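You operate a simulated robot arm through the tools that you are given. There is no shell and no other tool.

You are at the controls of a simulated robot arm. One attempt, no reset.

Task
Put things in order on the side worktop. At the end: the brown mat holder is on the yellow coaster; the purple cleaner bottle (marked "STEEL") stands where the brown mat holder stood; the green fruit bag from the side worktop stands on top of the white banded cup; the yellow freshener is in the blue bowl; whatever was shut is shut again. Leave all else as you found it, and nothing knocked over.

Only the result counts: the job must be done as asked and must still hold three seconds after the hand-in. Knocking over, shifting, dropping, spilling or breaking anything else fails it.

Robot
A 7-joint arm with a two-finger parallel gripper, fixed in place. Base frame: the origin is at the foot of the arm, x ahead of it, y to its left, z up; the work surface is at about z = 0. Lengths are in m, angles in degrees, forces in N, time in s.
With the tool pointing down near the work surface it reaches from about 0.22 to 0.58 m from the base axis. Its first joint turns from -66.0 to 66.0 degrees. Payload 2.5 kg.
Tool frame: the origin (TCP) lies between the finger pads and is the grasp point; the fingertips stand 0.023 m ahead of it; z points along the fingers, y is the line along which they close. The gripper opens to 0.094 m. The fingers are 0.038 m wide and 0.01 m thick; the gripper's body (0.054 by 0.096 m) begins 0.039 m behind the TCP.
Orientation is told as [roll, pitch, yaw] about the base's x, y, z axes, in that order, counted from this pose: with the fingers straight down and closing along the base's y, the tool's x points along the base's -x, its y along +y and its z along -z.

Tools
- The arm moves only by the tool drive_tool. Its argument "series" is a list of rows, each a list of 6 numbers: the shift along the tool's x, y, z in units of 40 mm (1.0 is 40 mm), then the turn, a rotation vector about the tool's x, y, z in units of 5 degrees (1.0 is 5 degrees). In form: [[x, y, z, rx, ry, rz], ...]. A call has 1 to 20 rows; each row shifts and turns the commanded pose from where the row before left it, along the tool's axes as they then stand. "fingers" is the gripper command, from -1 (shut) to 1 (fully open), values between in proportion, set as the call begins (left out, the last holds). A call with a number of a shift or a turn outside -1 to 1 is refused whole. A row lasts 0.2 s, in which the tool goes at most 0.05 m and 8.6 degrees; a call with a longer step from one row to the next is refused whole, and so is a gripper value outside its range. A pose out of reach is approached as far as the arm can. The call stops where the force on the tool passes 40 N (or 10 N more than at its start, if that is more) or the arm is blocked; 0.2 s more then pass. The fingers move at their own pace (about 0.108 m/s each) and stop on an object; they squeeze with about 44 N. The grip force told is the motor's: it shows also when the fingers shut on nothing. Time passes only in rows, and 0.2 s behind the last, so rows that do not move let the fingers close. The reply holds the time, the measured pose of the TCP, the force on the tool along the base axes, the opening and the grip force, in the units named above and with some noise, with the torque about the TCP (base axes, N m) and any sound that the robot's microphone picked up.
- Cameras (640 x 400 px; columns grow to the right, rows downward): "scene" is fixed at [0.1137, -0.4037, 0.5423]; the picture's right is [0.88, -0.48, 0.00], its down [-0.28, -0.52, -0.81] and it looks along [0.39, 0.71, -0.59] (base axes); focal length 305 px, centre (320, 200). "wrist" rides on the gripper at [0.086, 0.016, -0.074] in the tool frame; the picture's right is [-0.18, 0.98, 0.00], its down [-0.58, -0.11, -0.81] and it looks along [-0.79, -0.15, 0.59] (tool axes); focal length 243 px, centre (320, 200). There is no depth. A picture from a camera that has moved, and an enlarged one, comes with that camera's place and axes in the base frame and with its lens.
- snapshot(camera): a new picture of that camera. The clock stands still meanwhile.
- enlarge(camera, box): a new picture of the part [left, top, right, bottom] of that camera's present view, enlarged. The clock stands still meanwhile.
- sign_off(): hands the job in; it is judged then, once.

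Places have to be worked out from the pictures, the camera data and where the tool is seen. Open the gripper and draw the arm clear of the work before you hand the job in, unless the task says otherwise.

The tools are called by a JSON object that holds its "method" and its "body". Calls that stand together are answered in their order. drive_tool: Moves the arm, as the interface text tells. Its arguments: {"type":"object","properties":{"series":{"type":"array","items":{"type":"array","items":{"type":"number"}}},"fingers":{"type":"number"}},"required":["series"]} The other tools are called the same way: snapshot (camera) takes a picture; enlarge (camera, box) takes an enlarged picture of a part of a camera's view; sign_off () hands the job in.

At the start:

```text
clock: 0.0
tcp_pos: [0.3419, 0.0011, 0.3186]
orientation: [0.0, 0.0, 0.0]
ft_force: [0.4, -0.2, -0.2]
torque: [0.01, -0.02, -0.01]
opening: 0.0938
grip_force: 0.1
```

scene: 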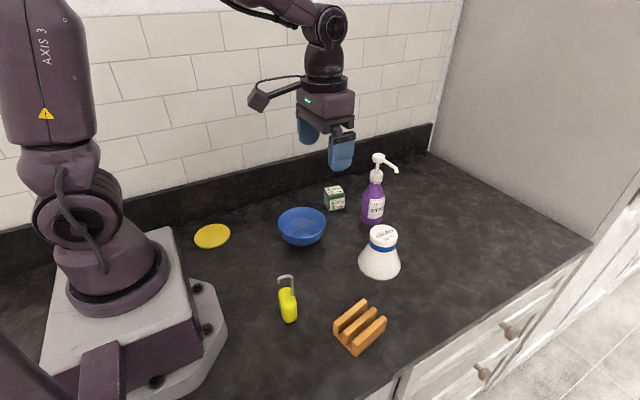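
wrist: 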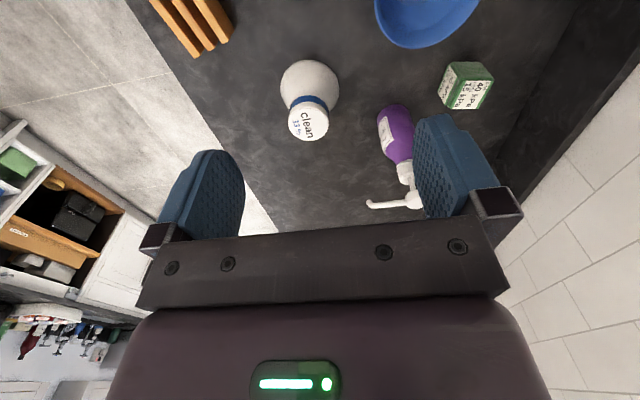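

I start with closer looks at the scene to identify each object before moving anything.

{"method": "enlarge", "body": {"camera": "scene", "box": [180, 140, 420, 290]}}

{"method": "enlarge", "body": {"camera": "scene", "box": [240, 250, 480, 400]}}

{"method": "enlarge", "body": {"camera": "wrist", "box": [0, 0, 640, 400]}}

{"method": "enlarge", "body": {"camera": "wrist", "box": [0, 100, 240, 400]}}

```text
2.67 times, centred on (300, 215) of scene
camera zoom: at [0.1137, -0.4037, 0.5423], right [0.88, -0.48, 0.0], down [-0.28, -0.52, -0.81], along [0.39, 0.71, -0.59], focal length 814 px, centre (373, 160)
```

zoom: 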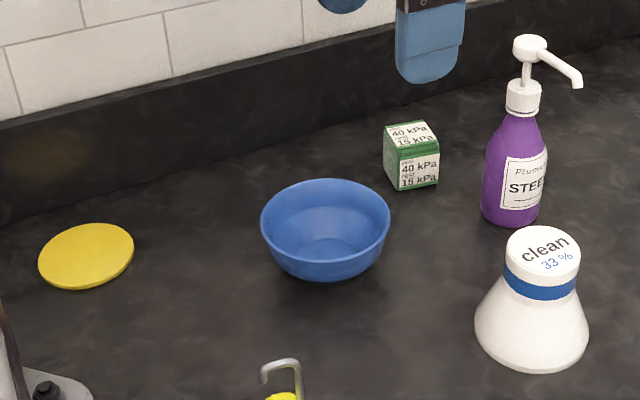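

```text
2.67 times, centred on (360, 325) of scene
camera zoom: at [0.1137, -0.4037, 0.5423], right [0.88, -0.48, 0.0], down [-0.28, -0.52, -0.81], along [0.39, 0.71, -0.59], focal length 814 px, centre (213, -133)
```

zoom: 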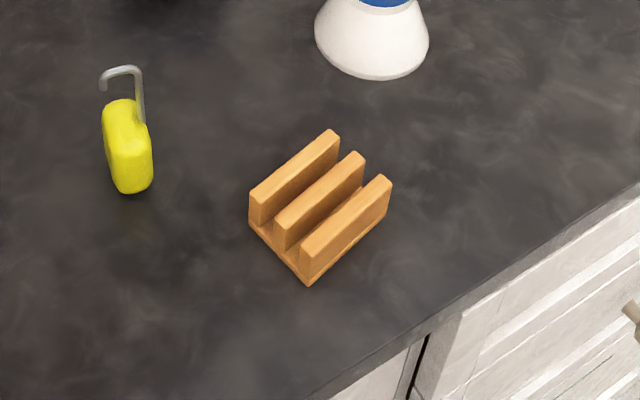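

```text
1.00 times, centred on (320, 200) of wrist (not enlarged: the box is as wide or as high as the picture)
camera zoom: at [0.2551, 0.0167, 0.3937], right [0.18, 0.98, 0.0], down [0.58, -0.11, 0.81], along [0.79, -0.15, -0.59], focal length 243 px, centre (320, 200)
```

zoom: 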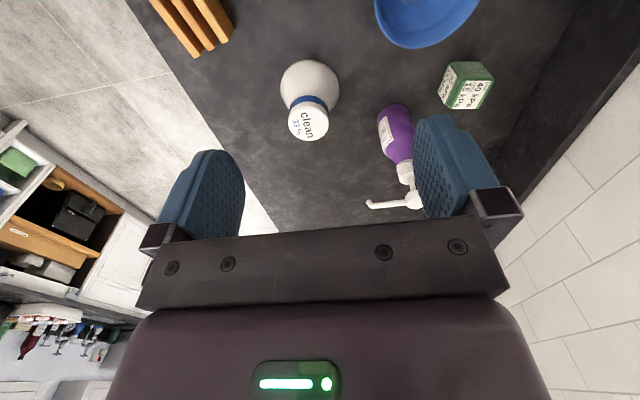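

```text
1.33 times, centred on (120, 250) of wrist
camera zoom: at [0.2551, 0.0167, 0.3937], right [0.18, 0.98, 0.0], down [0.58, -0.11, 0.81], along [0.79, -0.15, -0.59], focal length 324 px, centre (587, 133)
```

zoom: 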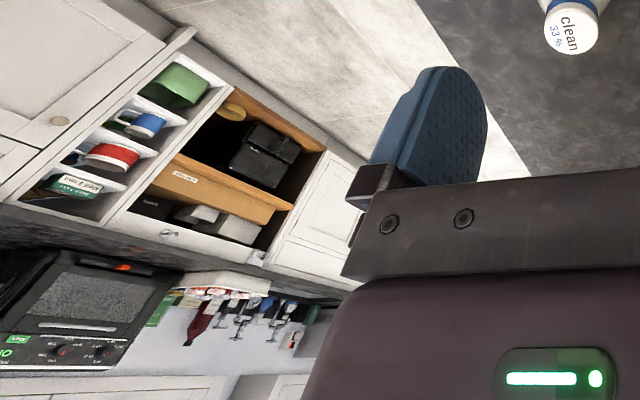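

The green block carries pressure labels, which may be handling limits. I enlarge it and the other labels further.

{"method": "enlarge", "body": {"camera": "scene", "box": [318, 180, 350, 214]}}

{"method": "enlarge", "body": {"camera": "wrist", "box": [430, 50, 502, 118]}}

{"method": "enlarge", "body": {"camera": "scene", "box": [350, 145, 410, 285]}}

{"method": "enlarge", "body": {"camera": "scene", "box": [265, 265, 310, 330]}}

```text
11.76 times, centred on (334, 197) of scene
camera zoom: at [0.1137, -0.4037, 0.5423], right [0.88, -0.48, 0.0], down [-0.28, -0.52, -0.81], along [0.39, 0.71, -0.59], focal length 3592 px, centre (155, 235)
```

zoom: 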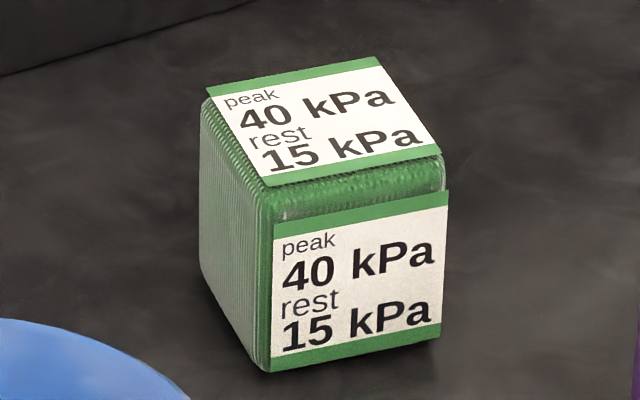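

```text
5.88 times, centred on (466, 84) of wrist
camera zoom: at [0.2551, 0.0167, 0.3937], right [0.18, 0.98, 0.0], down [0.58, -0.11, 0.81], along [0.79, -0.15, -0.59], focal length 1427 px, centre (-539, 882)
```

zoom: 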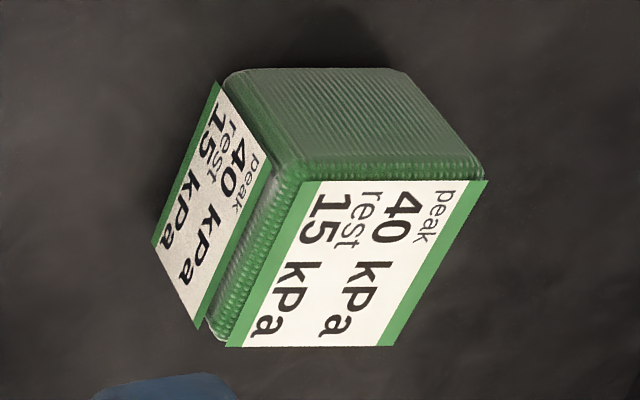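

```text
2.86 times, centred on (380, 215) of scene
camera zoom: at [0.1137, -0.4037, 0.5423], right [0.88, -0.48, 0.0], down [-0.28, -0.52, -0.81], along [0.39, 0.71, -0.59], focal length 872 px, centre (149, 157)
```

zoom: 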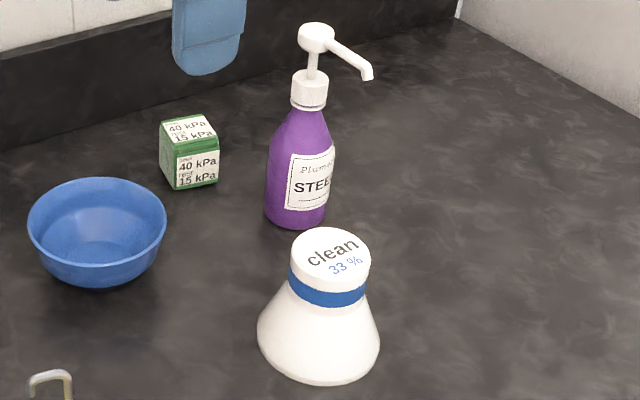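

```text
6.15 times, centred on (288, 298) of scene
camera zoom: at [0.1137, -0.4037, 0.5423], right [0.88, -0.48, 0.0], down [-0.28, -0.52, -0.81], along [0.39, 0.71, -0.59], focal length 1879 px, centre (520, -400)
```

zoom: 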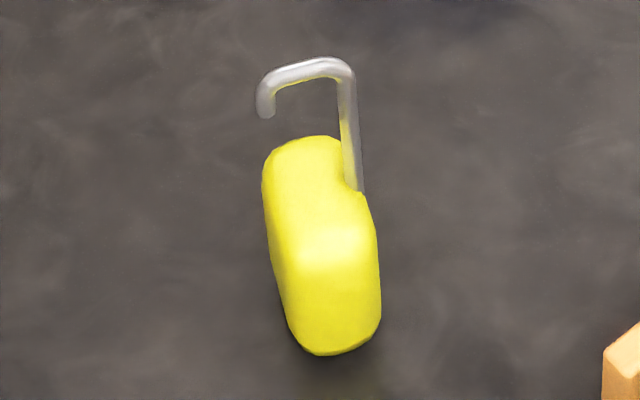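

I judge from the pictures: holder at about (0.334, -0.158), long side turned about 11° from x, coaster (0.148, 0.246), bowl (0.347, 0.12), bag (0.49, 0.205), about 44 mm wide and marked peak 40 / rest 15 kPa, bottle (0.55, 0.105), about 0.2 m tall, and cup (0.475, -0.034), about 0.087 m high. I first hover over the holder for a wrist-camera check.

{"method": "drive_tool", "body": {"series": [[0, -0.8, 0.5, 0, 0, 0], [0, -0.8, 0.5, 0, 0, 0], [0, -0.8, 0.5, 0, 0, 0], [0, -0.8, 0.5, 0, 0, 0], [0.2, -0.78, 0.5, 0, 0, 0], [0, 0, 0, 0, 0, -0.8], [0, 0, 0, 0, 0, -0.8], [0, 0, 0, 0, 0, -0.7]], "fingers": 1}}

{"method": "snapshot", "body": {"camera": "wrist"}}

{"method": "snapshot", "body": {"camera": "scene"}}

```text
clock: 1.8
tcp_pos: [0.3343, -0.1592, 0.2175]
orientation: [0.0, 0.0, 11.6]
ft_force: [-0.5, 0.1, 0.0]
torque: [0.0, -0.01, 0.02]
opening: 0.0938
grip_force: 0.1
```

```text
taken
camera wrist: at [0.2463, -0.1607, 0.293], right [-0.02, 1.0, 0.0], down [0.59, 0.01, 0.81], along [0.81, 0.01, -0.59], focal length 243 px, centre (320, 200)
```

wrist: 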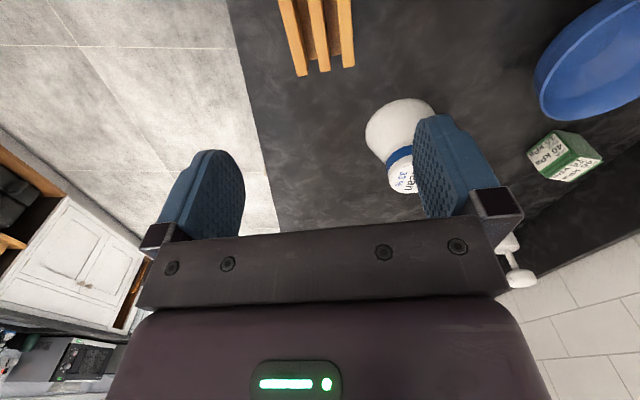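

```text
taken
```

scene: 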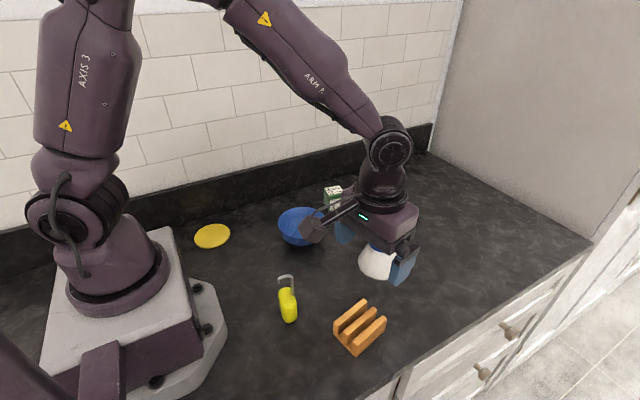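

The hover pose is right over the holder. I enlarge both views of the holder to refine its corners and height before descending.

{"method": "enlarge", "body": {"camera": "scene", "box": [325, 293, 395, 360]}}

{"method": "enlarge", "body": {"camera": "wrist", "box": [270, 0, 370, 90]}}

{"method": "enlarge", "body": {"camera": "scene", "box": [185, 215, 240, 260]}}

```text
5.97 times, centred on (360, 326) of scene
camera zoom: at [0.1137, -0.4037, 0.5423], right [0.88, -0.48, 0.0], down [-0.28, -0.52, -0.81], along [0.39, 0.71, -0.59], focal length 1823 px, centre (81, -555)
```

zoom: 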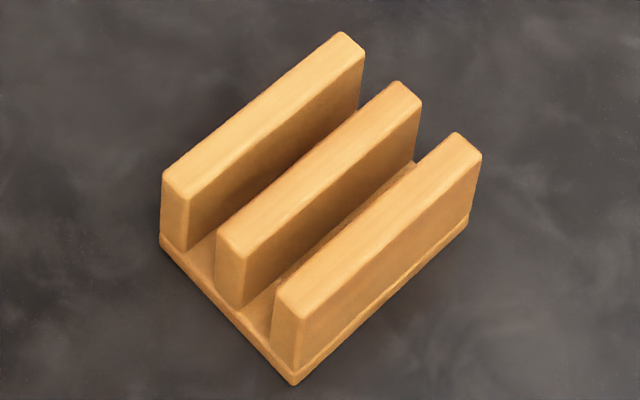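

```text
4.44 times, centred on (320, 45) of wrist
camera zoom: at [0.2463, -0.1607, 0.293], right [-0.02, 1.0, 0.0], down [0.59, 0.01, 0.81], along [0.81, 0.01, -0.59], focal length 1078 px, centre (320, 889)
```

zoom: 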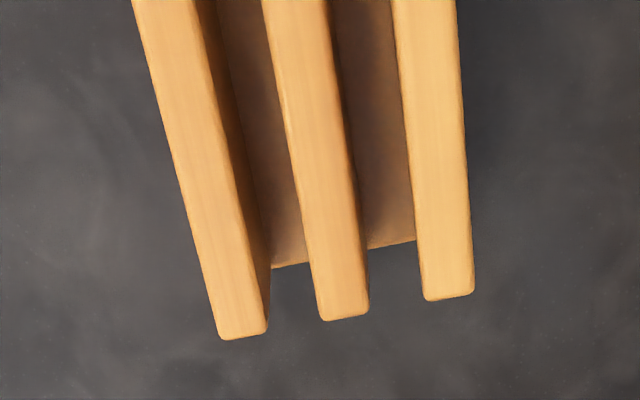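

```text
8.89 times, centred on (212, 238) of scene
camera zoom: at [0.1137, -0.4037, 0.5423], right [0.88, -0.48, 0.0], down [-0.28, -0.52, -0.81], along [0.39, 0.71, -0.59], focal length 2714 px, centre (1276, -133)
```

zoom: 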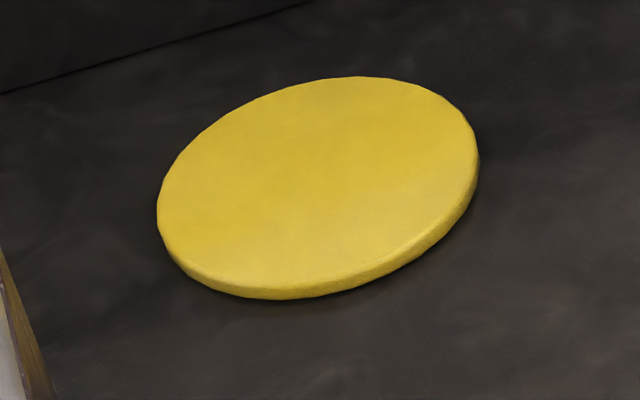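

The holder measures about 80 × 60 mm and 40 mm high, centred near (0.332, -0.158) with yaw about 11.5°, and the gripper lines up with it. I descend with open fingers to just above the surface.

{"method": "drive_tool", "body": {"series": [[0.05, 0.03, 0.9, 0, 0, 0], [0, 0, 0.9, 0, 0, 0], [0, 0, 0.9, 0, 0, 0], [0, 0, 0.9, 0, 0, 0], [0, 0, 0.7, 0, 0, 0], [0, 0, 0.4, 0, 0, 0], [0, 0, 0, 0, 0, 0]], "fingers": 1}}

{"method": "enlarge", "body": {"camera": "scene", "box": [280, 220, 440, 380]}}

{"method": "snapshot", "body": {"camera": "wrist"}}

```text
clock: 3.4
tcp_pos: [0.3323, -0.1567, 0.0311]
orientation: [-0.1, 0.0, 11.4]
ft_force: [0.3, 0.3, 0.5]
torque: [-0.01, 0.01, 0.04]
opening: 0.0941
grip_force: 0.0
```

```text
2.50 times, centred on (360, 300) of scene
camera zoom: at [0.1137, -0.4037, 0.5423], right [0.88, -0.48, 0.0], down [-0.28, -0.52, -0.81], along [0.39, 0.71, -0.59], focal length 763 px, centre (220, -50)
```

zoom: 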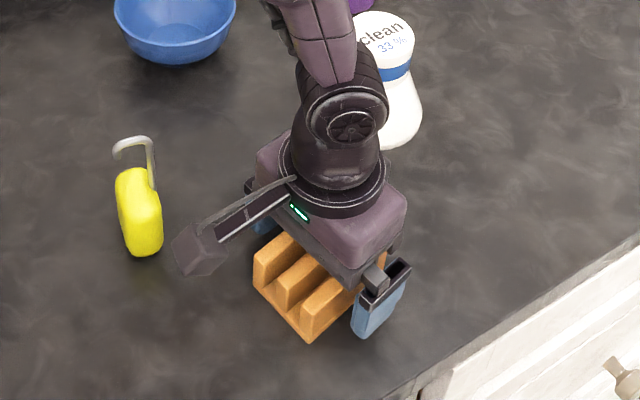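

```text
taken
camera wrist: at [0.2433, -0.1591, 0.1063], right [-0.01, 1.0, 0.0], down [0.59, 0.01, 0.81], along [0.81, 0.01, -0.59], focal length 243 px, centre (320, 200)
```

wrist: 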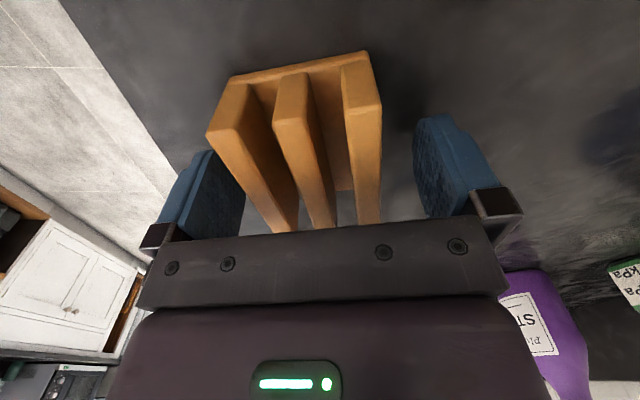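

Pictures show the holder about 3 mm toward −y of the gripper's centre. I nudge over, lower 3 mm, and close to a partial setting first to learn how grip force follows the command, since the fruit bag needs gentle handling.

{"method": "drive_tool", "body": {"series": [[0, -0.07, 0.08, 0, 0, 0], [0, 0, 0, 0, 0, 0], [0, 0, 0, 0, 0, 0], [0, 0, 0, 0, 0, 0]], "fingers": 0.24}}

{"method": "drive_tool", "body": {"series": [[0, 0, 0, 0, 0, 0], [0, 0, 0, 0, 0, 0], [0, 0, 0, 0, 0, 0]], "fingers": 0.2}}

{"method": "drive_tool", "body": {"series": [[0, 0, 0, 0, 0, 0], [0, 0, 0, 0, 0, 0], [0, 0, 0, 0, 0, 0]], "fingers": 0.12}}

```text
clock: 4.4
tcp_pos: [0.332, -0.1607, 0.0281]
orientation: [0.0, 0.0, 11.4]
ft_force: [0.4, 0.7, -0.1]
torque: [0.06, 0.08, -0.03]
opening: 0.0597
grip_force: 44.3
```

```text
clock: 5.2
tcp_pos: [0.331, -0.1606, 0.0282]
orientation: [0.0, 0.0, 11.4]
ft_force: [-0.4, 0.4, -0.3]
torque: [0.0, -0.04, -0.01]
opening: 0.0599
grip_force: 44.7
```

```text
clock: 6.0
tcp_pos: [0.3318, -0.1604, 0.0274]
orientation: [0.0, 0.0, 11.5]
ft_force: [-0.3, 0.2, -0.7]
torque: [0.02, -0.04, -0.01]
opening: 0.0599
grip_force: 43.7
```

The 1.5 mm over-close already gives the full 44 N on the 60 mm holder. While it is still resting safely on the worktop, I probe finer settings to see whether a lower grip force can be commanded for the fruit bag.

{"method": "drive_tool", "body": {"series": [[0, 0, 0, 0, 0, 0], [0, 0, 0, 0, 0, 0], [0, 0, 0, 0, 0, 0]], "fingers": 0.27}}

{"method": "drive_tool", "body": {"series": [[0, 0, 0, 0, 0, 0], [0, 0, 0, 0, 0, 0], [0, 0, 0, 0, 0, 0]], "fingers": 0.26}}

{"method": "drive_tool", "body": {"series": [[0, 0, 0, 0, 0, 0], [0, 0, 0, 0, 0, 0], [0, 0, 0, 0, 0, 0]], "fingers": 0.25}}

```text
clock: 6.8
tcp_pos: [0.3315, -0.1605, 0.0265]
orientation: [0.0, 0.0, 11.5]
ft_force: [0.5, 0.6, 0.3]
torque: [0.0, 0.01, -0.03]
opening: 0.0599
grip_force: 0.2
```

```text
clock: 7.6
tcp_pos: [0.3309, -0.1589, 0.0282]
orientation: [0.0, 0.1, 11.5]
ft_force: [0.3, 0.1, 1.2]
torque: [0.04, -0.02, 0.01]
opening: 0.0599
grip_force: 0.3
```

```text
clock: 8.4
tcp_pos: [0.3319, -0.1603, 0.0281]
orientation: [-0.1, 0.0, 11.5]
ft_force: [-0.2, -0.2, -0.3]
torque: [0.03, 0.01, 0.03]
opening: 0.0601
grip_force: 43.9
```

The grip is all-or-nothing at about 44 N, so for the bag I will rely on full flat pad contact. Now I grip the holder firmly and lift it straight up.

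{"method": "drive_tool", "body": {"series": [[0, 0, 0, 0, 0, 0], [0, 0, 0, 0, 0, 0], [0, 0, -0.3, 0, 0, 0], [0, 0, -0.8, 0, 0, 0], [0, 0, -0.8, 0, 0, 0], [0, 0, -0.8, 0, 0, 0], [0, 0, -0.8, 0, 0, 0], [0, 0, -0.8, 0, 0, 0]], "fingers": -1}}

{"method": "snapshot", "body": {"camera": "scene"}}

```text
clock: 10.2
tcp_pos: [0.3286, -0.1613, 0.1995]
orientation: [0.0, 0.1, 11.5]
ft_force: [0.9, 0.1, -1.6]
torque: [-0.02, 0.0, 0.03]
opening: 0.0597
grip_force: 43.7
```

```text
taken
```

scene: 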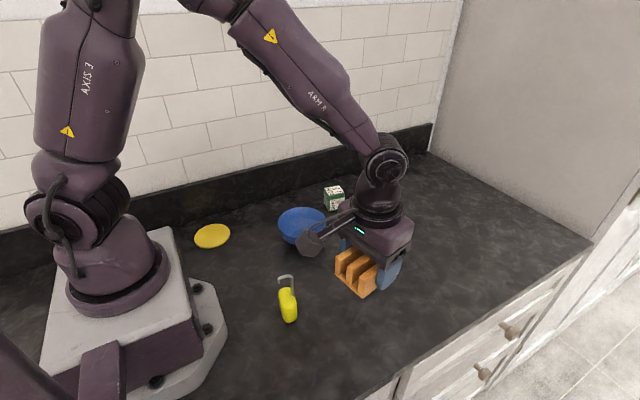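

The holder is held level at z ≈ 0.20. I carry it in an arc around the base toward the coaster, high above everything.

{"method": "drive_tool", "body": {"series": [[-0.25, 0.95, 0, 0, 0, 0], [-0.25, 0.95, 0, 0, 0, 0], [-0.25, 0.95, 0, 0, 0, 0], [-0.25, 0.95, 0, 0, 0, 0], [0.13, 0.84, 0, 0, 0, 0], [0.13, 0.84, 0, 0, 0, 0], [0.13, 0.84, 0, 0, 0, 0], [0.13, 0.84, 0, 0, 0, 0], [0.13, 0.84, 0, 0, 0, 0], [0.13, 0.84, 0, 0, 0, 0], [0, 0, 0, 0, 0, 0]]}}

{"method": "snapshot", "body": {"camera": "scene"}}

{"method": "snapshot", "body": {"camera": "wrist"}}

```text
clock: 12.6
tcp_pos: [0.2699, 0.1911, 0.1999]
orientation: [0.1, 0.0, 11.5]
ft_force: [0.6, -0.1, -1.9]
torque: [0.04, -0.01, 0.01]
opening: 0.0598
grip_force: 44.3
```

```text
taken
```

scene: 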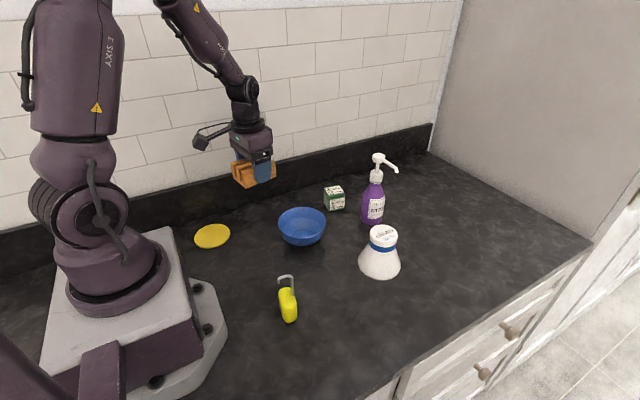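

```text
taken
camera wrist: at [0.1823, 0.1886, 0.2746], right [-0.01, 1.0, 0.0], down [0.59, 0.01, 0.81], along [0.81, 0.01, -0.59], focal length 243 px, centre (320, 200)
```

wrist: 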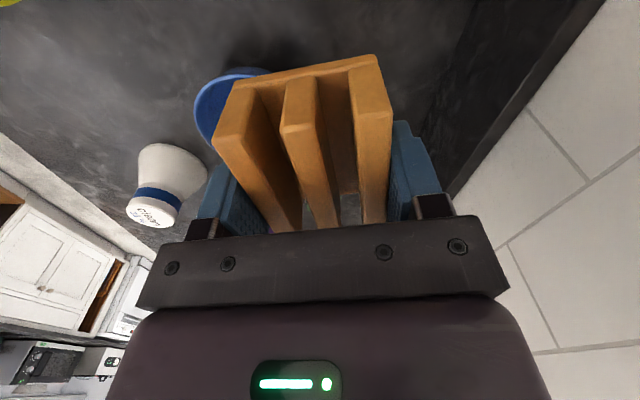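

The carry went well. I now move over the coaster at (0.150, 0.241) and come partway down for a check.

{"method": "drive_tool", "body": {"series": [[0.672, 0.458, 0, 0, 0, 0], [0.672, 0.458, 0, 0, 0, 0], [0.672, 0.458, 0, 0, 0, 0], [0.672, 0.458, 0, 0, 0, 0], [0, 0, 0.8, 0, 0, 0], [0, 0, 0.8, 0, 0, 0], [0, 0, 0.8, 0, 0, 0], [0, 0, 0.5, 0, 0, 0], [0, 0, 0, 0, 0, 0]]}}

{"method": "enlarge", "body": {"camera": "scene", "box": [140, 130, 300, 290]}}

{"method": "snapshot", "body": {"camera": "wrist"}}

```text
clock: 14.6
tcp_pos: [0.1517, 0.2397, 0.0839]
orientation: [0.1, 0.0, 11.4]
ft_force: [0.0, 0.0, -2.3]
torque: [0.0, 0.03, 0.01]
opening: 0.0598
grip_force: 43.8
```

```text
2.50 times, centred on (220, 210) of scene
camera zoom: at [0.1137, -0.4036, 0.5423], right [0.88, -0.48, 0.0], down [-0.28, -0.52, -0.81], along [0.39, 0.71, -0.59], focal length 763 px, centre (570, 175)
```

zoom: 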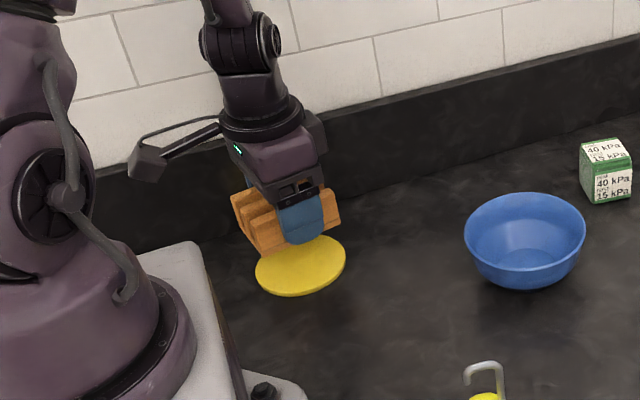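

```text
taken
camera wrist: at [0.0635, 0.2371, 0.1587], right [-0.01, 1.0, 0.0], down [0.59, 0.01, 0.81], along [0.81, 0.01, -0.59], focal length 243 px, centre (320, 200)
```

wrist: 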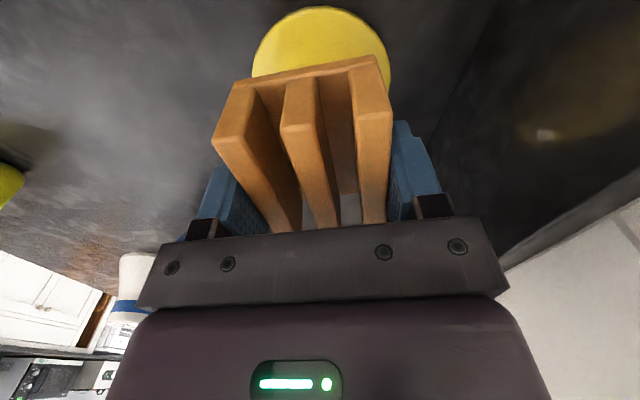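

The holder's centre is within 1–2 mm of the coaster's centre (0.150, 0.240). I lower most of the way, then finish in small steps.

{"method": "drive_tool", "body": {"series": [[0, 0, 0.7, 0, 0, 0], [0, 0, 0.4, 0, 0, 0], [0, 0, 0, 0, 0, 0]]}}

{"method": "enlarge", "body": {"camera": "scene", "box": [180, 180, 260, 260]}}

```text
clock: 15.4
tcp_pos: [0.1498, 0.2381, 0.039]
orientation: [0.0, -0.1, 11.5]
ft_force: [-0.5, -0.5, -2.3]
torque: [0.03, 0.03, -0.02]
opening: 0.0596
grip_force: 43.9
```

```text
5.00 times, centred on (220, 220) of scene
camera zoom: at [0.1137, -0.4036, 0.5423], right [0.88, -0.48, 0.0], down [-0.28, -0.52, -0.81], along [0.39, 0.71, -0.59], focal length 1527 px, centre (820, 100)
```

zoom: 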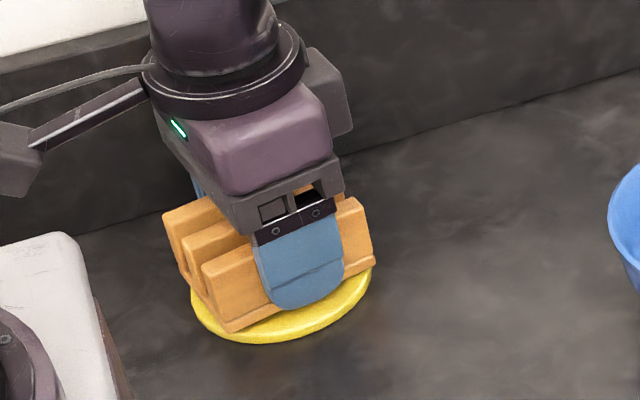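

Still hanging freely (−2.3 N weight). I lower in 1.5–2 mm steps until contact force appears.

{"method": "drive_tool", "body": {"series": [[0, 0, 0.05, 0, 0, 0], [0, 0, 0.04, 0, 0, 0], [0, 0, 0, 0, 0, 0]]}}

{"method": "drive_tool", "body": {"series": [[0, 0, 0.03, 0, 0, 0], [0, 0, 0, 0, 0, 0]]}}

```text
clock: 16.2
tcp_pos: [0.1516, 0.2396, 0.0352]
orientation: [0.0, 0.0, 11.4]
ft_force: [-0.4, -0.8, -1.9]
torque: [0.01, 0.02, -0.01]
opening: 0.0599
grip_force: 44.1
```

```text
clock: 16.8
tcp_pos: [0.1503, 0.2378, 0.0346]
orientation: [0.0, 0.0, 11.5]
ft_force: [-3.1, -4.4, 20.6]
torque: [0.05, 0.06, 0.0]
opening: 0.0597
grip_force: 44.0
```

Contact on the coaster (about 20 N). I ease up slightly to unload, then open the fingers.

{"method": "drive_tool", "body": {"series": [[0, 0, -0.02, 0, 0, 0], [0, 0, 0, 0, 0, 0]]}}

{"method": "drive_tool", "body": {"series": [[0, 0, 0, 0, 0, 0], [0, 0, 0, 0, 0, 0], [0, 0, 0, 0, 0, 0]], "fingers": 0.8}}

{"method": "drive_tool", "body": {"series": [[0, 0, -0.5, 0, 0, 0], [0, 0, -0.8, 0, 0, 0], [0, 0, -0.9, 0, 0, 0], [0, 0, -0.9, 0, 0, 0], [0, 0, 0, 0, 0, 0]]}}

{"method": "snapshot", "body": {"camera": "scene"}}

{"method": "snapshot", "body": {"camera": "wrist"}}

```text
clock: 17.4
tcp_pos: [0.1504, 0.2387, 0.0358]
orientation: [0.0, 0.0, 11.4]
ft_force: [-0.2, -1.5, 2.8]
torque: [-0.02, -0.03, -0.05]
opening: 0.0597
grip_force: 43.8
```

```text
clock: 18.2
tcp_pos: [0.1494, 0.2371, 0.0344]
orientation: [0.0, 0.0, 11.4]
ft_force: [0.8, -0.3, 0.2]
torque: [0.04, 0.0, 0.01]
opening: 0.0845
grip_force: 0.1
```

```text
clock: 19.4
tcp_pos: [0.1492, 0.2412, 0.1603]
orientation: [0.1, 0.0, 11.5]
ft_force: [1.4, -0.3, -0.1]
torque: [0.01, 0.02, 0.0]
opening: 0.0846
grip_force: 0.0
```

```text
taken
```

scene: 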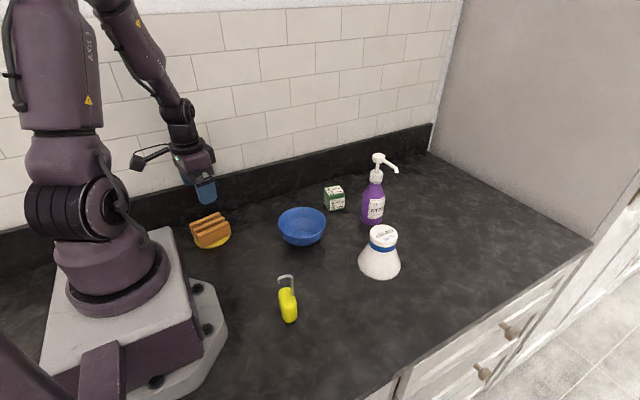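

```text
taken
camera wrist: at [0.0621, 0.2388, 0.2352], right [-0.02, 1.0, 0.0], down [0.59, 0.01, 0.81], along [0.81, 0.01, -0.59], focal length 243 px, centre (320, 200)
```

wrist: 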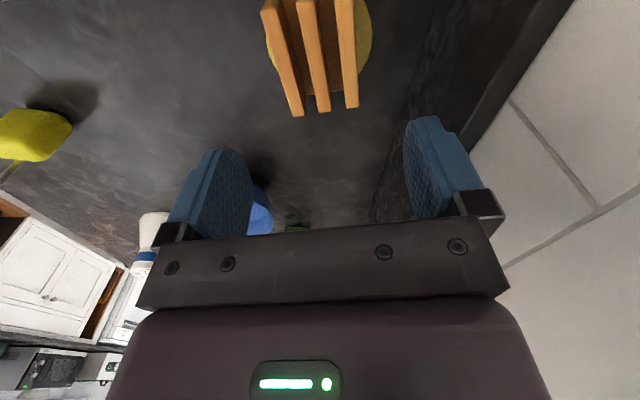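

The holder sits squarely on the coaster. The wrist view also shows the freshener at the left; I enlarge it to learn how it stands.

{"method": "enlarge", "body": {"camera": "wrist", "box": [0, 90, 110, 200]}}

{"method": "enlarge", "body": {"camera": "scene", "box": [180, 205, 240, 255]}}

```text
3.64 times, centred on (55, 145) of wrist
camera zoom: at [0.0621, 0.2388, 0.2352], right [-0.02, 1.0, 0.0], down [0.59, 0.01, 0.81], along [0.81, 0.01, -0.59], focal length 882 px, centre (1284, 400)
```

zoom: 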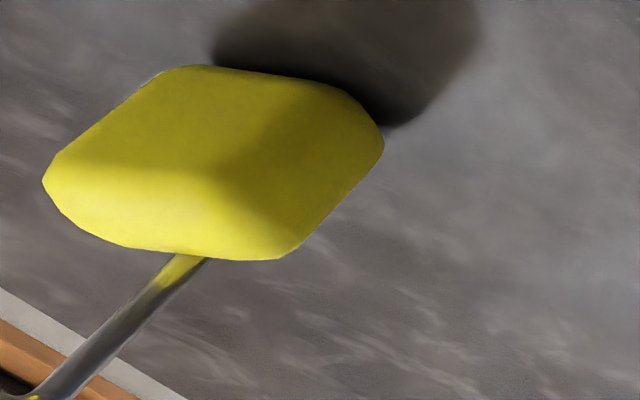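

```text
8.00 times, centred on (210, 230) of scene
camera zoom: at [0.1137, -0.4037, 0.5423], right [0.88, -0.48, 0.0], down [-0.28, -0.52, -0.81], along [0.39, 0.71, -0.59], focal length 2443 px, centre (1200, -40)
```

zoom: 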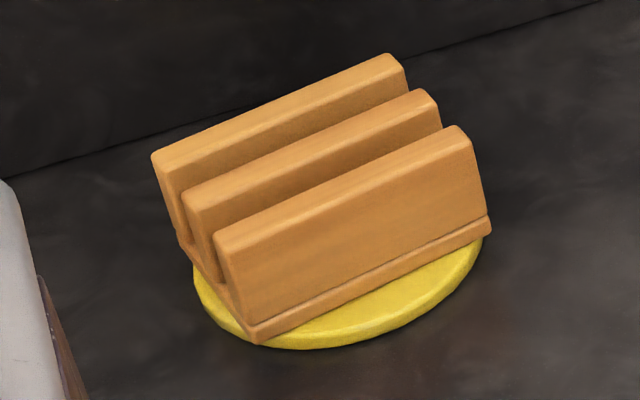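

The freshener stands upright, with its hook rising to about 0.11 m, so I plan to grip it by the hook. I move to a viewpoint beyond the bowl and turn the wrist camera toward it.

{"method": "drive_tool", "body": {"series": [[-0.361, -0.758, 0, 0, 0, 0], [-0.361, -0.758, 0, 0, 0, 0], [-0.361, -0.758, 0, 0, 0, 0], [-0.361, -0.758, 0, 0, 0, 0], [-0.361, -0.758, 0, 0, 0, 0], [-0.361, -0.758, 0, 0, 0, 0]], "fingers": 1}}

{"method": "drive_tool", "body": {"series": [[0, 0, 0, 0, 0, 1], [0, 0, 0, 0, 0, 1], [0, 0, 0, 0, 0, 1], [0, 0, 0, 0, 0, 1], [0, 0, 0, 0, 0, 1], [0, 0, 0, 0, 0, 1], [0, 0, 0, 0, 0, 1], [0, 0, 0, 0, 0, 1], [0, 0, 0, 0, 0, 1], [0, 0, 0, 0, 0, 1], [0, 0, 0, 0, 0, 1], [0, 0, 0, 0, 0, 1], [0, 0, 0, 0, 0, 1], [0, 0, 0, 0, 0, 1], [0, 0, 0, 0, 0, 1], [0, 0, 0, 0, 0, 0.3]]}}

{"method": "snapshot", "body": {"camera": "wrist"}}

{"method": "snapshot", "body": {"camera": "scene"}}

```text
clock: 20.8
tcp_pos: [0.2716, 0.0788, 0.1593]
orientation: [0.0, 0.0, 11.5]
ft_force: [0.1, 0.0, 0.4]
torque: [0.03, -0.06, 0.0]
opening: 0.0939
grip_force: 0.1
```

```text
clock: 24.2
tcp_pos: [0.2704, 0.0778, 0.1586]
orientation: [0.0, 0.1, -65.1]
ft_force: [-0.3, 0.3, 0.4]
torque: [0.0, -0.02, -0.02]
opening: 0.094
grip_force: 0.0
```

```text
taken
camera wrist: at [0.2491, 0.1622, 0.2341], right [0.97, 0.25, 0.0], down [0.15, -0.57, 0.81], along [0.2, -0.78, -0.59], focal length 243 px, centre (320, 200)
```

wrist: 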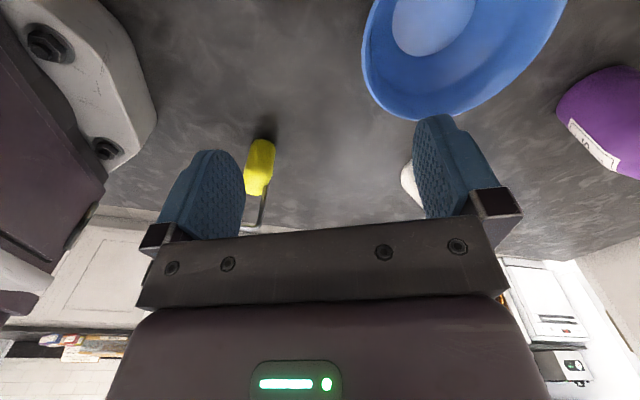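

```text
taken
```

scene: 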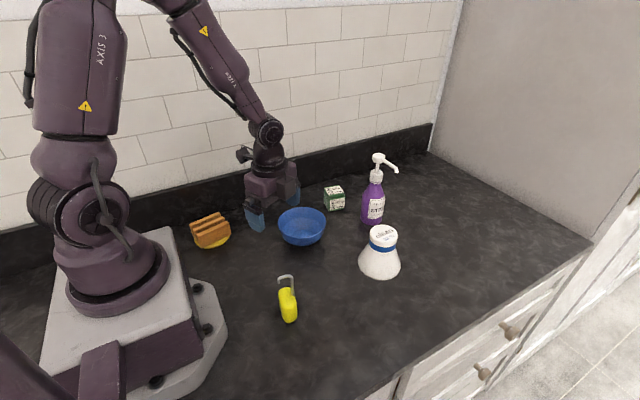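

The freshener is visible between the fingers. I enlarge it, and the bowl as well.

{"method": "enlarge", "body": {"camera": "wrist", "box": [225, 125, 305, 235]}}

{"method": "enlarge", "body": {"camera": "scene", "box": [268, 265, 308, 330]}}

{"method": "enlarge", "body": {"camera": "scene", "box": [270, 195, 335, 255]}}

{"method": "enlarge", "body": {"camera": "wrist", "box": [350, 0, 580, 130]}}

```text
3.64 times, centred on (265, 180) of wrist
camera zoom: at [0.2491, 0.1622, 0.2341], right [0.97, 0.25, 0.0], down [0.15, -0.57, 0.81], along [0.2, -0.78, -0.59], focal length 882 px, centre (520, 273)
```

zoom: 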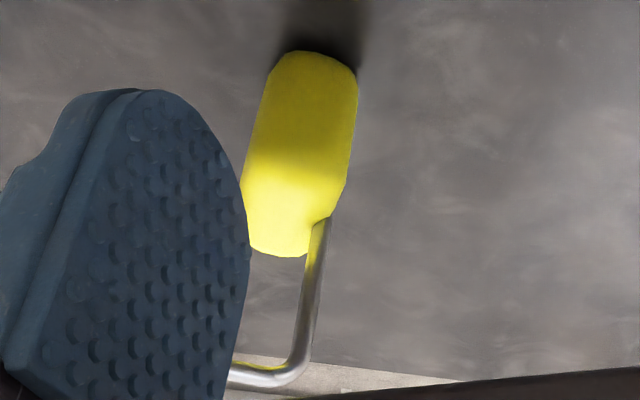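

```text
6.15 times, centred on (288, 298) of scene
camera zoom: at [0.1137, -0.4037, 0.5423], right [0.88, -0.48, 0.0], down [-0.28, -0.52, -0.81], along [0.39, 0.71, -0.59], focal length 1879 px, centre (517, -400)
```

zoom: 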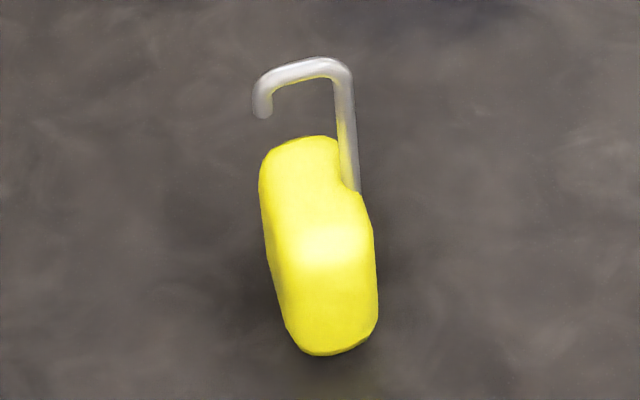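

```text
6.67 times, centred on (302, 225) of scene
camera zoom: at [0.1137, -0.4037, 0.5423], right [0.88, -0.48, 0.0], down [-0.28, -0.52, -0.81], along [0.39, 0.71, -0.59], focal length 2036 px, centre (437, 33)
```

zoom: 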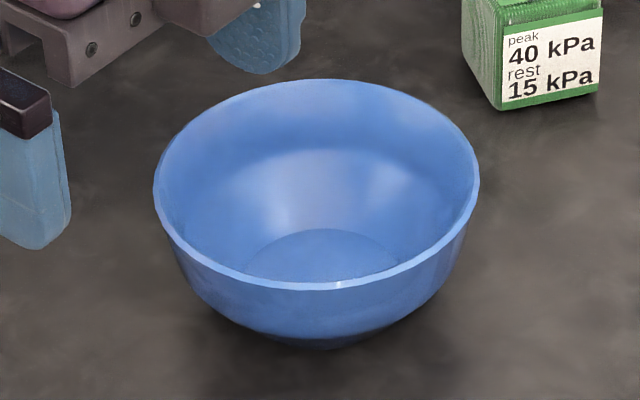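

```text
2.78 times, centred on (465, 65) of wrist
camera zoom: at [0.2491, 0.1622, 0.2341], right [0.97, 0.25, 0.0], down [0.15, -0.57, 0.81], along [0.2, -0.78, -0.59], focal length 675 px, centre (-84, 576)
```

zoom: 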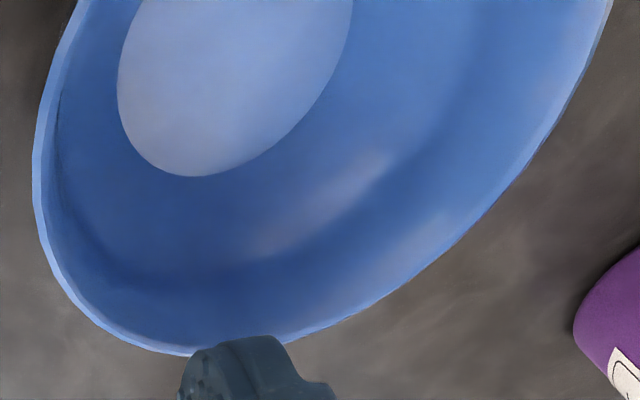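

The finger hides the hook's end. I shift the viewpoint about 35 mm to uncover it so I can fix the hook's plane.

{"method": "drive_tool", "body": {"series": [[0.3, -0.4, -0.2, 0, 0, 0], [0.3, -0.4, -0.2, 0, 0, 0], [0, 0, 0, 0, 0, 0.6]]}}

{"method": "enlarge", "body": {"camera": "wrist", "box": [265, 115, 385, 235]}}

{"method": "enlarge", "body": {"camera": "scene", "box": [273, 268, 303, 303]}}

```text
clock: 25.0
tcp_pos: [0.2316, 0.0858, 0.1747]
orientation: [-0.1, 0.0, -68.1]
ft_force: [-0.1, 0.4, -0.8]
torque: [0.03, 0.0, 0.04]
opening: 0.094
grip_force: 0.1
```

```text
3.33 times, centred on (325, 175) of wrist
camera zoom: at [0.2147, 0.1716, 0.2502], right [0.98, 0.2, 0.0], down [0.12, -0.58, 0.81], along [0.16, -0.79, -0.59], focal length 809 px, centre (303, 283)
```

zoom: 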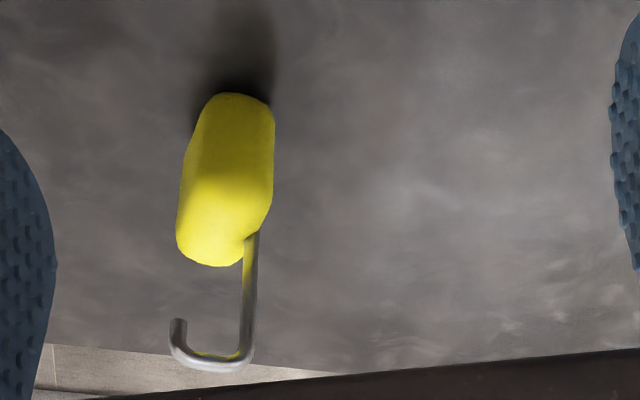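

```text
11.43 times, centred on (288, 286) of scene
camera zoom: at [0.1137, -0.4037, 0.5423], right [0.88, -0.48, 0.0], down [-0.28, -0.52, -0.81], along [0.39, 0.71, -0.59], focal length 3490 px, centre (686, -777)
```

zoom: 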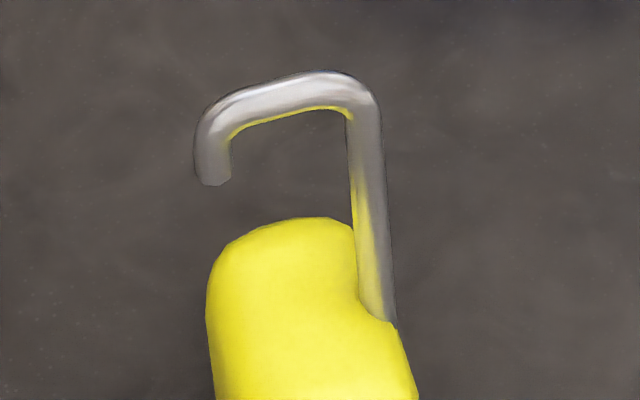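

The hook is now fully visible. By triangulation, the stem is at (0.243, -0.060), the tip at (0.219, -0.056), the hook top at z ≈ 0.116, and its plane is about −9.5° from x. I turn the gripper to yaw −9.5° and move above the hook.

{"method": "drive_tool", "body": {"series": [[0, 0, -0.2, 0, 0, -0.98], [0, 0, -0.2, 0, 0, -0.98], [0, 0, 0, 0, 0, -0.98], [0, 0, 0, 0, 0, -0.98], [0, 0, 0, 0, 0, -0.98], [0, 0, 0, 0, 0, -0.98], [0, 0, 0, 0, 0, -0.98], [0, 0, 0, 0, 0, -0.98], [0, 0, 0, 0, 0, -0.98], [0, 0, 0, 0, 0, -0.98], [0, 0, 0, 0, 0, -0.98], [0, 0, 0, 0, 0, -0.94], [-0.145, -0.888, 0, 0, 0, 0], [-0.145, -0.888, 0, 0, 0, 0], [-0.145, -0.888, 0, 0, 0, 0], [-0.145, -0.888, 0, 0, 0, 0], [0, 0, 0, 0, 0, 0]], "fingers": 0.4}}

{"method": "snapshot", "body": {"camera": "scene"}}

{"method": "snapshot", "body": {"camera": "wrist"}}

```text
clock: 28.6
tcp_pos: [0.2314, -0.0604, 0.1891]
orientation: [0.1, 0.1, -9.4]
ft_force: [0.2, -1.0, 0.4]
torque: [0.01, 0.01, -0.03]
opening: 0.0657
grip_force: 0.0
```

```text
taken
```

scene: 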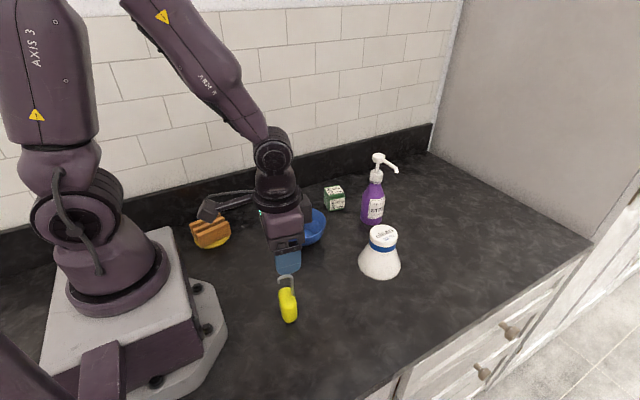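

```text
taken
camera wrist: at [0.1484, -0.0302, 0.2648], right [0.34, 0.94, 0.0], down [0.56, -0.2, 0.81], along [0.76, -0.28, -0.59], focal length 243 px, centre (320, 200)
```

wrist: 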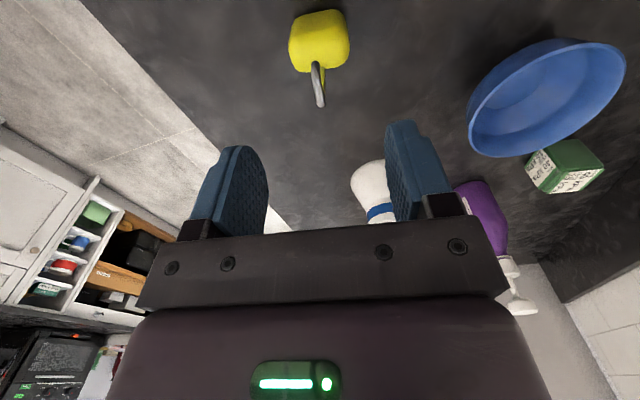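

The hook is seen nearly edge-on between the fingers. I enlarge to check the lateral and angular alignment.

{"method": "enlarge", "body": {"camera": "wrist", "box": [275, 0, 365, 115]}}

{"method": "enlarge", "body": {"camera": "scene", "box": [250, 215, 330, 335]}}

```text
3.48 times, centred on (320, 58) of wrist
camera zoom: at [0.1484, -0.0302, 0.2648], right [0.34, 0.94, 0.0], down [0.56, -0.2, 0.81], along [0.76, -0.28, -0.59], focal length 844 px, centre (320, 696)
```

zoom: 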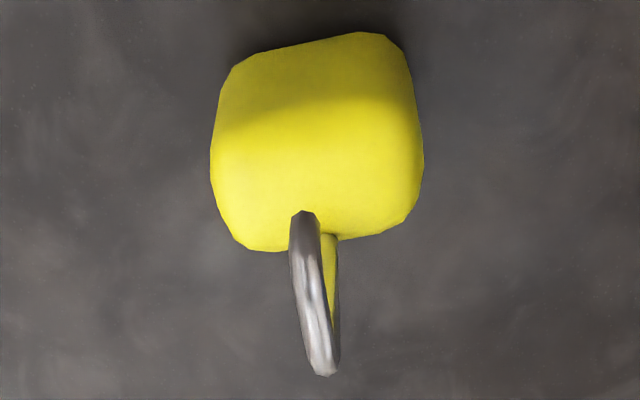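

```text
3.33 times, centred on (290, 275) of scene
camera zoom: at [0.1137, -0.4037, 0.5423], right [0.88, -0.48, 0.0], down [-0.28, -0.52, -0.81], along [0.39, 0.71, -0.59], focal length 1018 px, centre (420, -50)
```

zoom: 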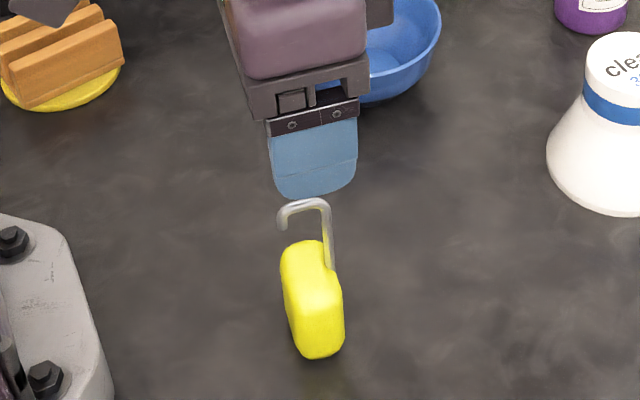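

Hook centre ≈ (0.230, -0.059) at yaw 170°/−10°, which matches the gripper within about 1 mm. I descend so the pads straddle the hook with the tips above the yellow body.

{"method": "drive_tool", "body": {"series": [[0, 0.02, 0.8, 0, 0, 0], [0, 0, 0.8, 0, 0, 0], [0, 0, 0.5, 0, 0, 0], [0, 0, 0.3, 0, 0, 0], [0, 0, 0, 0, 0, 0]]}}

{"method": "enlarge", "body": {"camera": "scene", "box": [250, 215, 330, 335]}}

{"method": "snapshot", "body": {"camera": "wrist"}}

```text
clock: 29.8
tcp_pos: [0.2316, -0.0562, 0.0951]
orientation: [0.0, 0.0, -9.4]
ft_force: [-0.6, -0.4, -0.3]
torque: [0.05, 0.0, -0.02]
opening: 0.0657
grip_force: 0.0
```

```text
3.33 times, centred on (290, 275) of scene
camera zoom: at [0.1137, -0.4037, 0.5423], right [0.88, -0.48, 0.0], down [-0.28, -0.52, -0.81], along [0.39, 0.71, -0.59], focal length 1018 px, centre (420, -50)
```

zoom: 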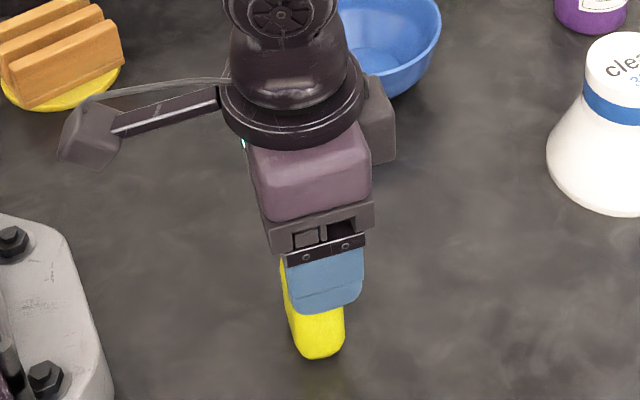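

```text
taken
camera wrist: at [0.1495, -0.027, 0.17], right [0.34, 0.94, 0.0], down [0.56, -0.2, 0.81], along [0.76, -0.28, -0.59], focal length 243 px, centre (320, 200)
```

wrist: 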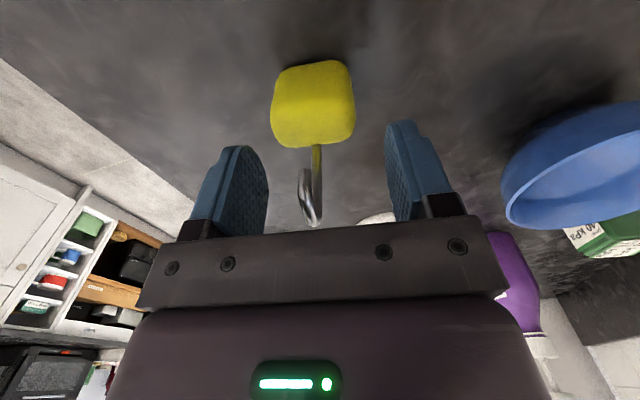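

In the tool frame, the hook sits about 4 mm to −y and 5 mm toward the base, well aligned in angle. I correct by that amount, go 2 mm lower and close.

{"method": "drive_tool", "body": {"series": [[0.1, -0.105, 0.05, 0, 0, 0], [0, 0, 0, 0, 0, 0]]}}

{"method": "enlarge", "body": {"camera": "wrist", "box": [180, 50, 460, 240]}}

```text
clock: 30.4
tcp_pos: [0.2261, -0.0598, 0.0926]
orientation: [0.0, 0.0, -9.5]
ft_force: [-0.8, 0.0, 0.4]
torque: [-0.03, -0.03, -0.01]
opening: 0.0657
grip_force: 0.1
```

```text
2.11 times, centred on (320, 145) of wrist
camera zoom: at [0.1443, -0.0308, 0.1679], right [0.34, 0.94, 0.0], down [0.56, -0.2, 0.81], along [0.76, -0.28, -0.59], focal length 511 px, centre (320, 316)
```

zoom: 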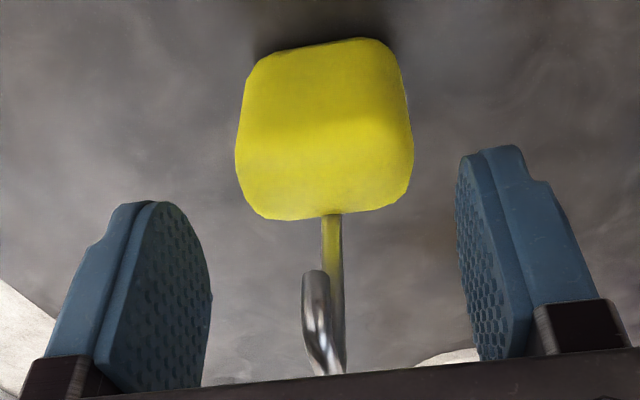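

The hook is now centred between the pads. I close the fingers on it.

{"method": "drive_tool", "body": {"series": [[0, 0, 0, 0, 0, 0], [0, 0, 0, 0, 0, 0], [0, 0, 0, 0, 0, 0], [0, 0, 0, 0, 0, 0]], "fingers": -1}}

{"method": "enlarge", "body": {"camera": "wrist", "box": [180, 50, 460, 240]}}

{"method": "enlarge", "body": {"camera": "scene", "box": [250, 215, 330, 335]}}

```text
clock: 31.4
tcp_pos: [0.2267, -0.0606, 0.093]
orientation: [0.0, 0.0, -9.4]
ft_force: [-0.6, 0.4, -0.4]
torque: [0.01, -0.01, -0.03]
opening: 0.005
grip_force: 43.8
```

```text
2.11 times, centred on (320, 145) of wrist
camera zoom: at [0.1445, -0.0308, 0.168], right [0.34, 0.94, 0.0], down [0.56, -0.2, 0.81], along [0.76, -0.28, -0.59], focal length 511 px, centre (320, 316)
```

zoom: 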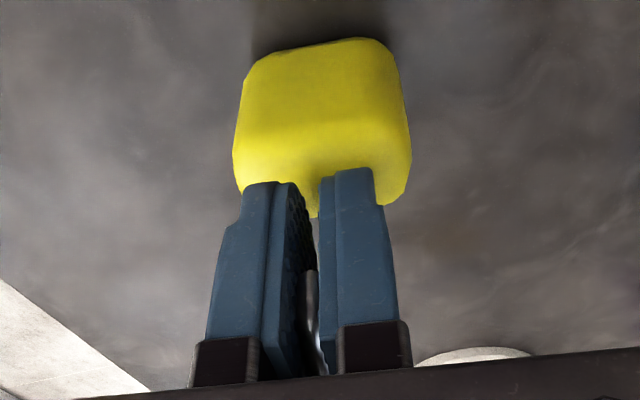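

```text
3.33 times, centred on (290, 275) of scene
camera zoom: at [0.1137, -0.4037, 0.5423], right [0.88, -0.48, 0.0], down [-0.28, -0.52, -0.81], along [0.39, 0.71, -0.59], focal length 1018 px, centre (420, -50)
```

zoom: 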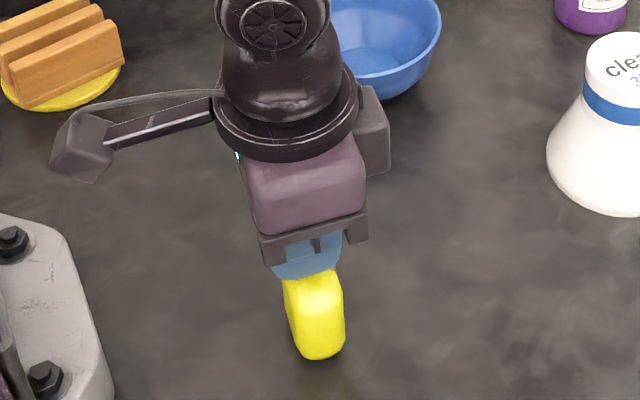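

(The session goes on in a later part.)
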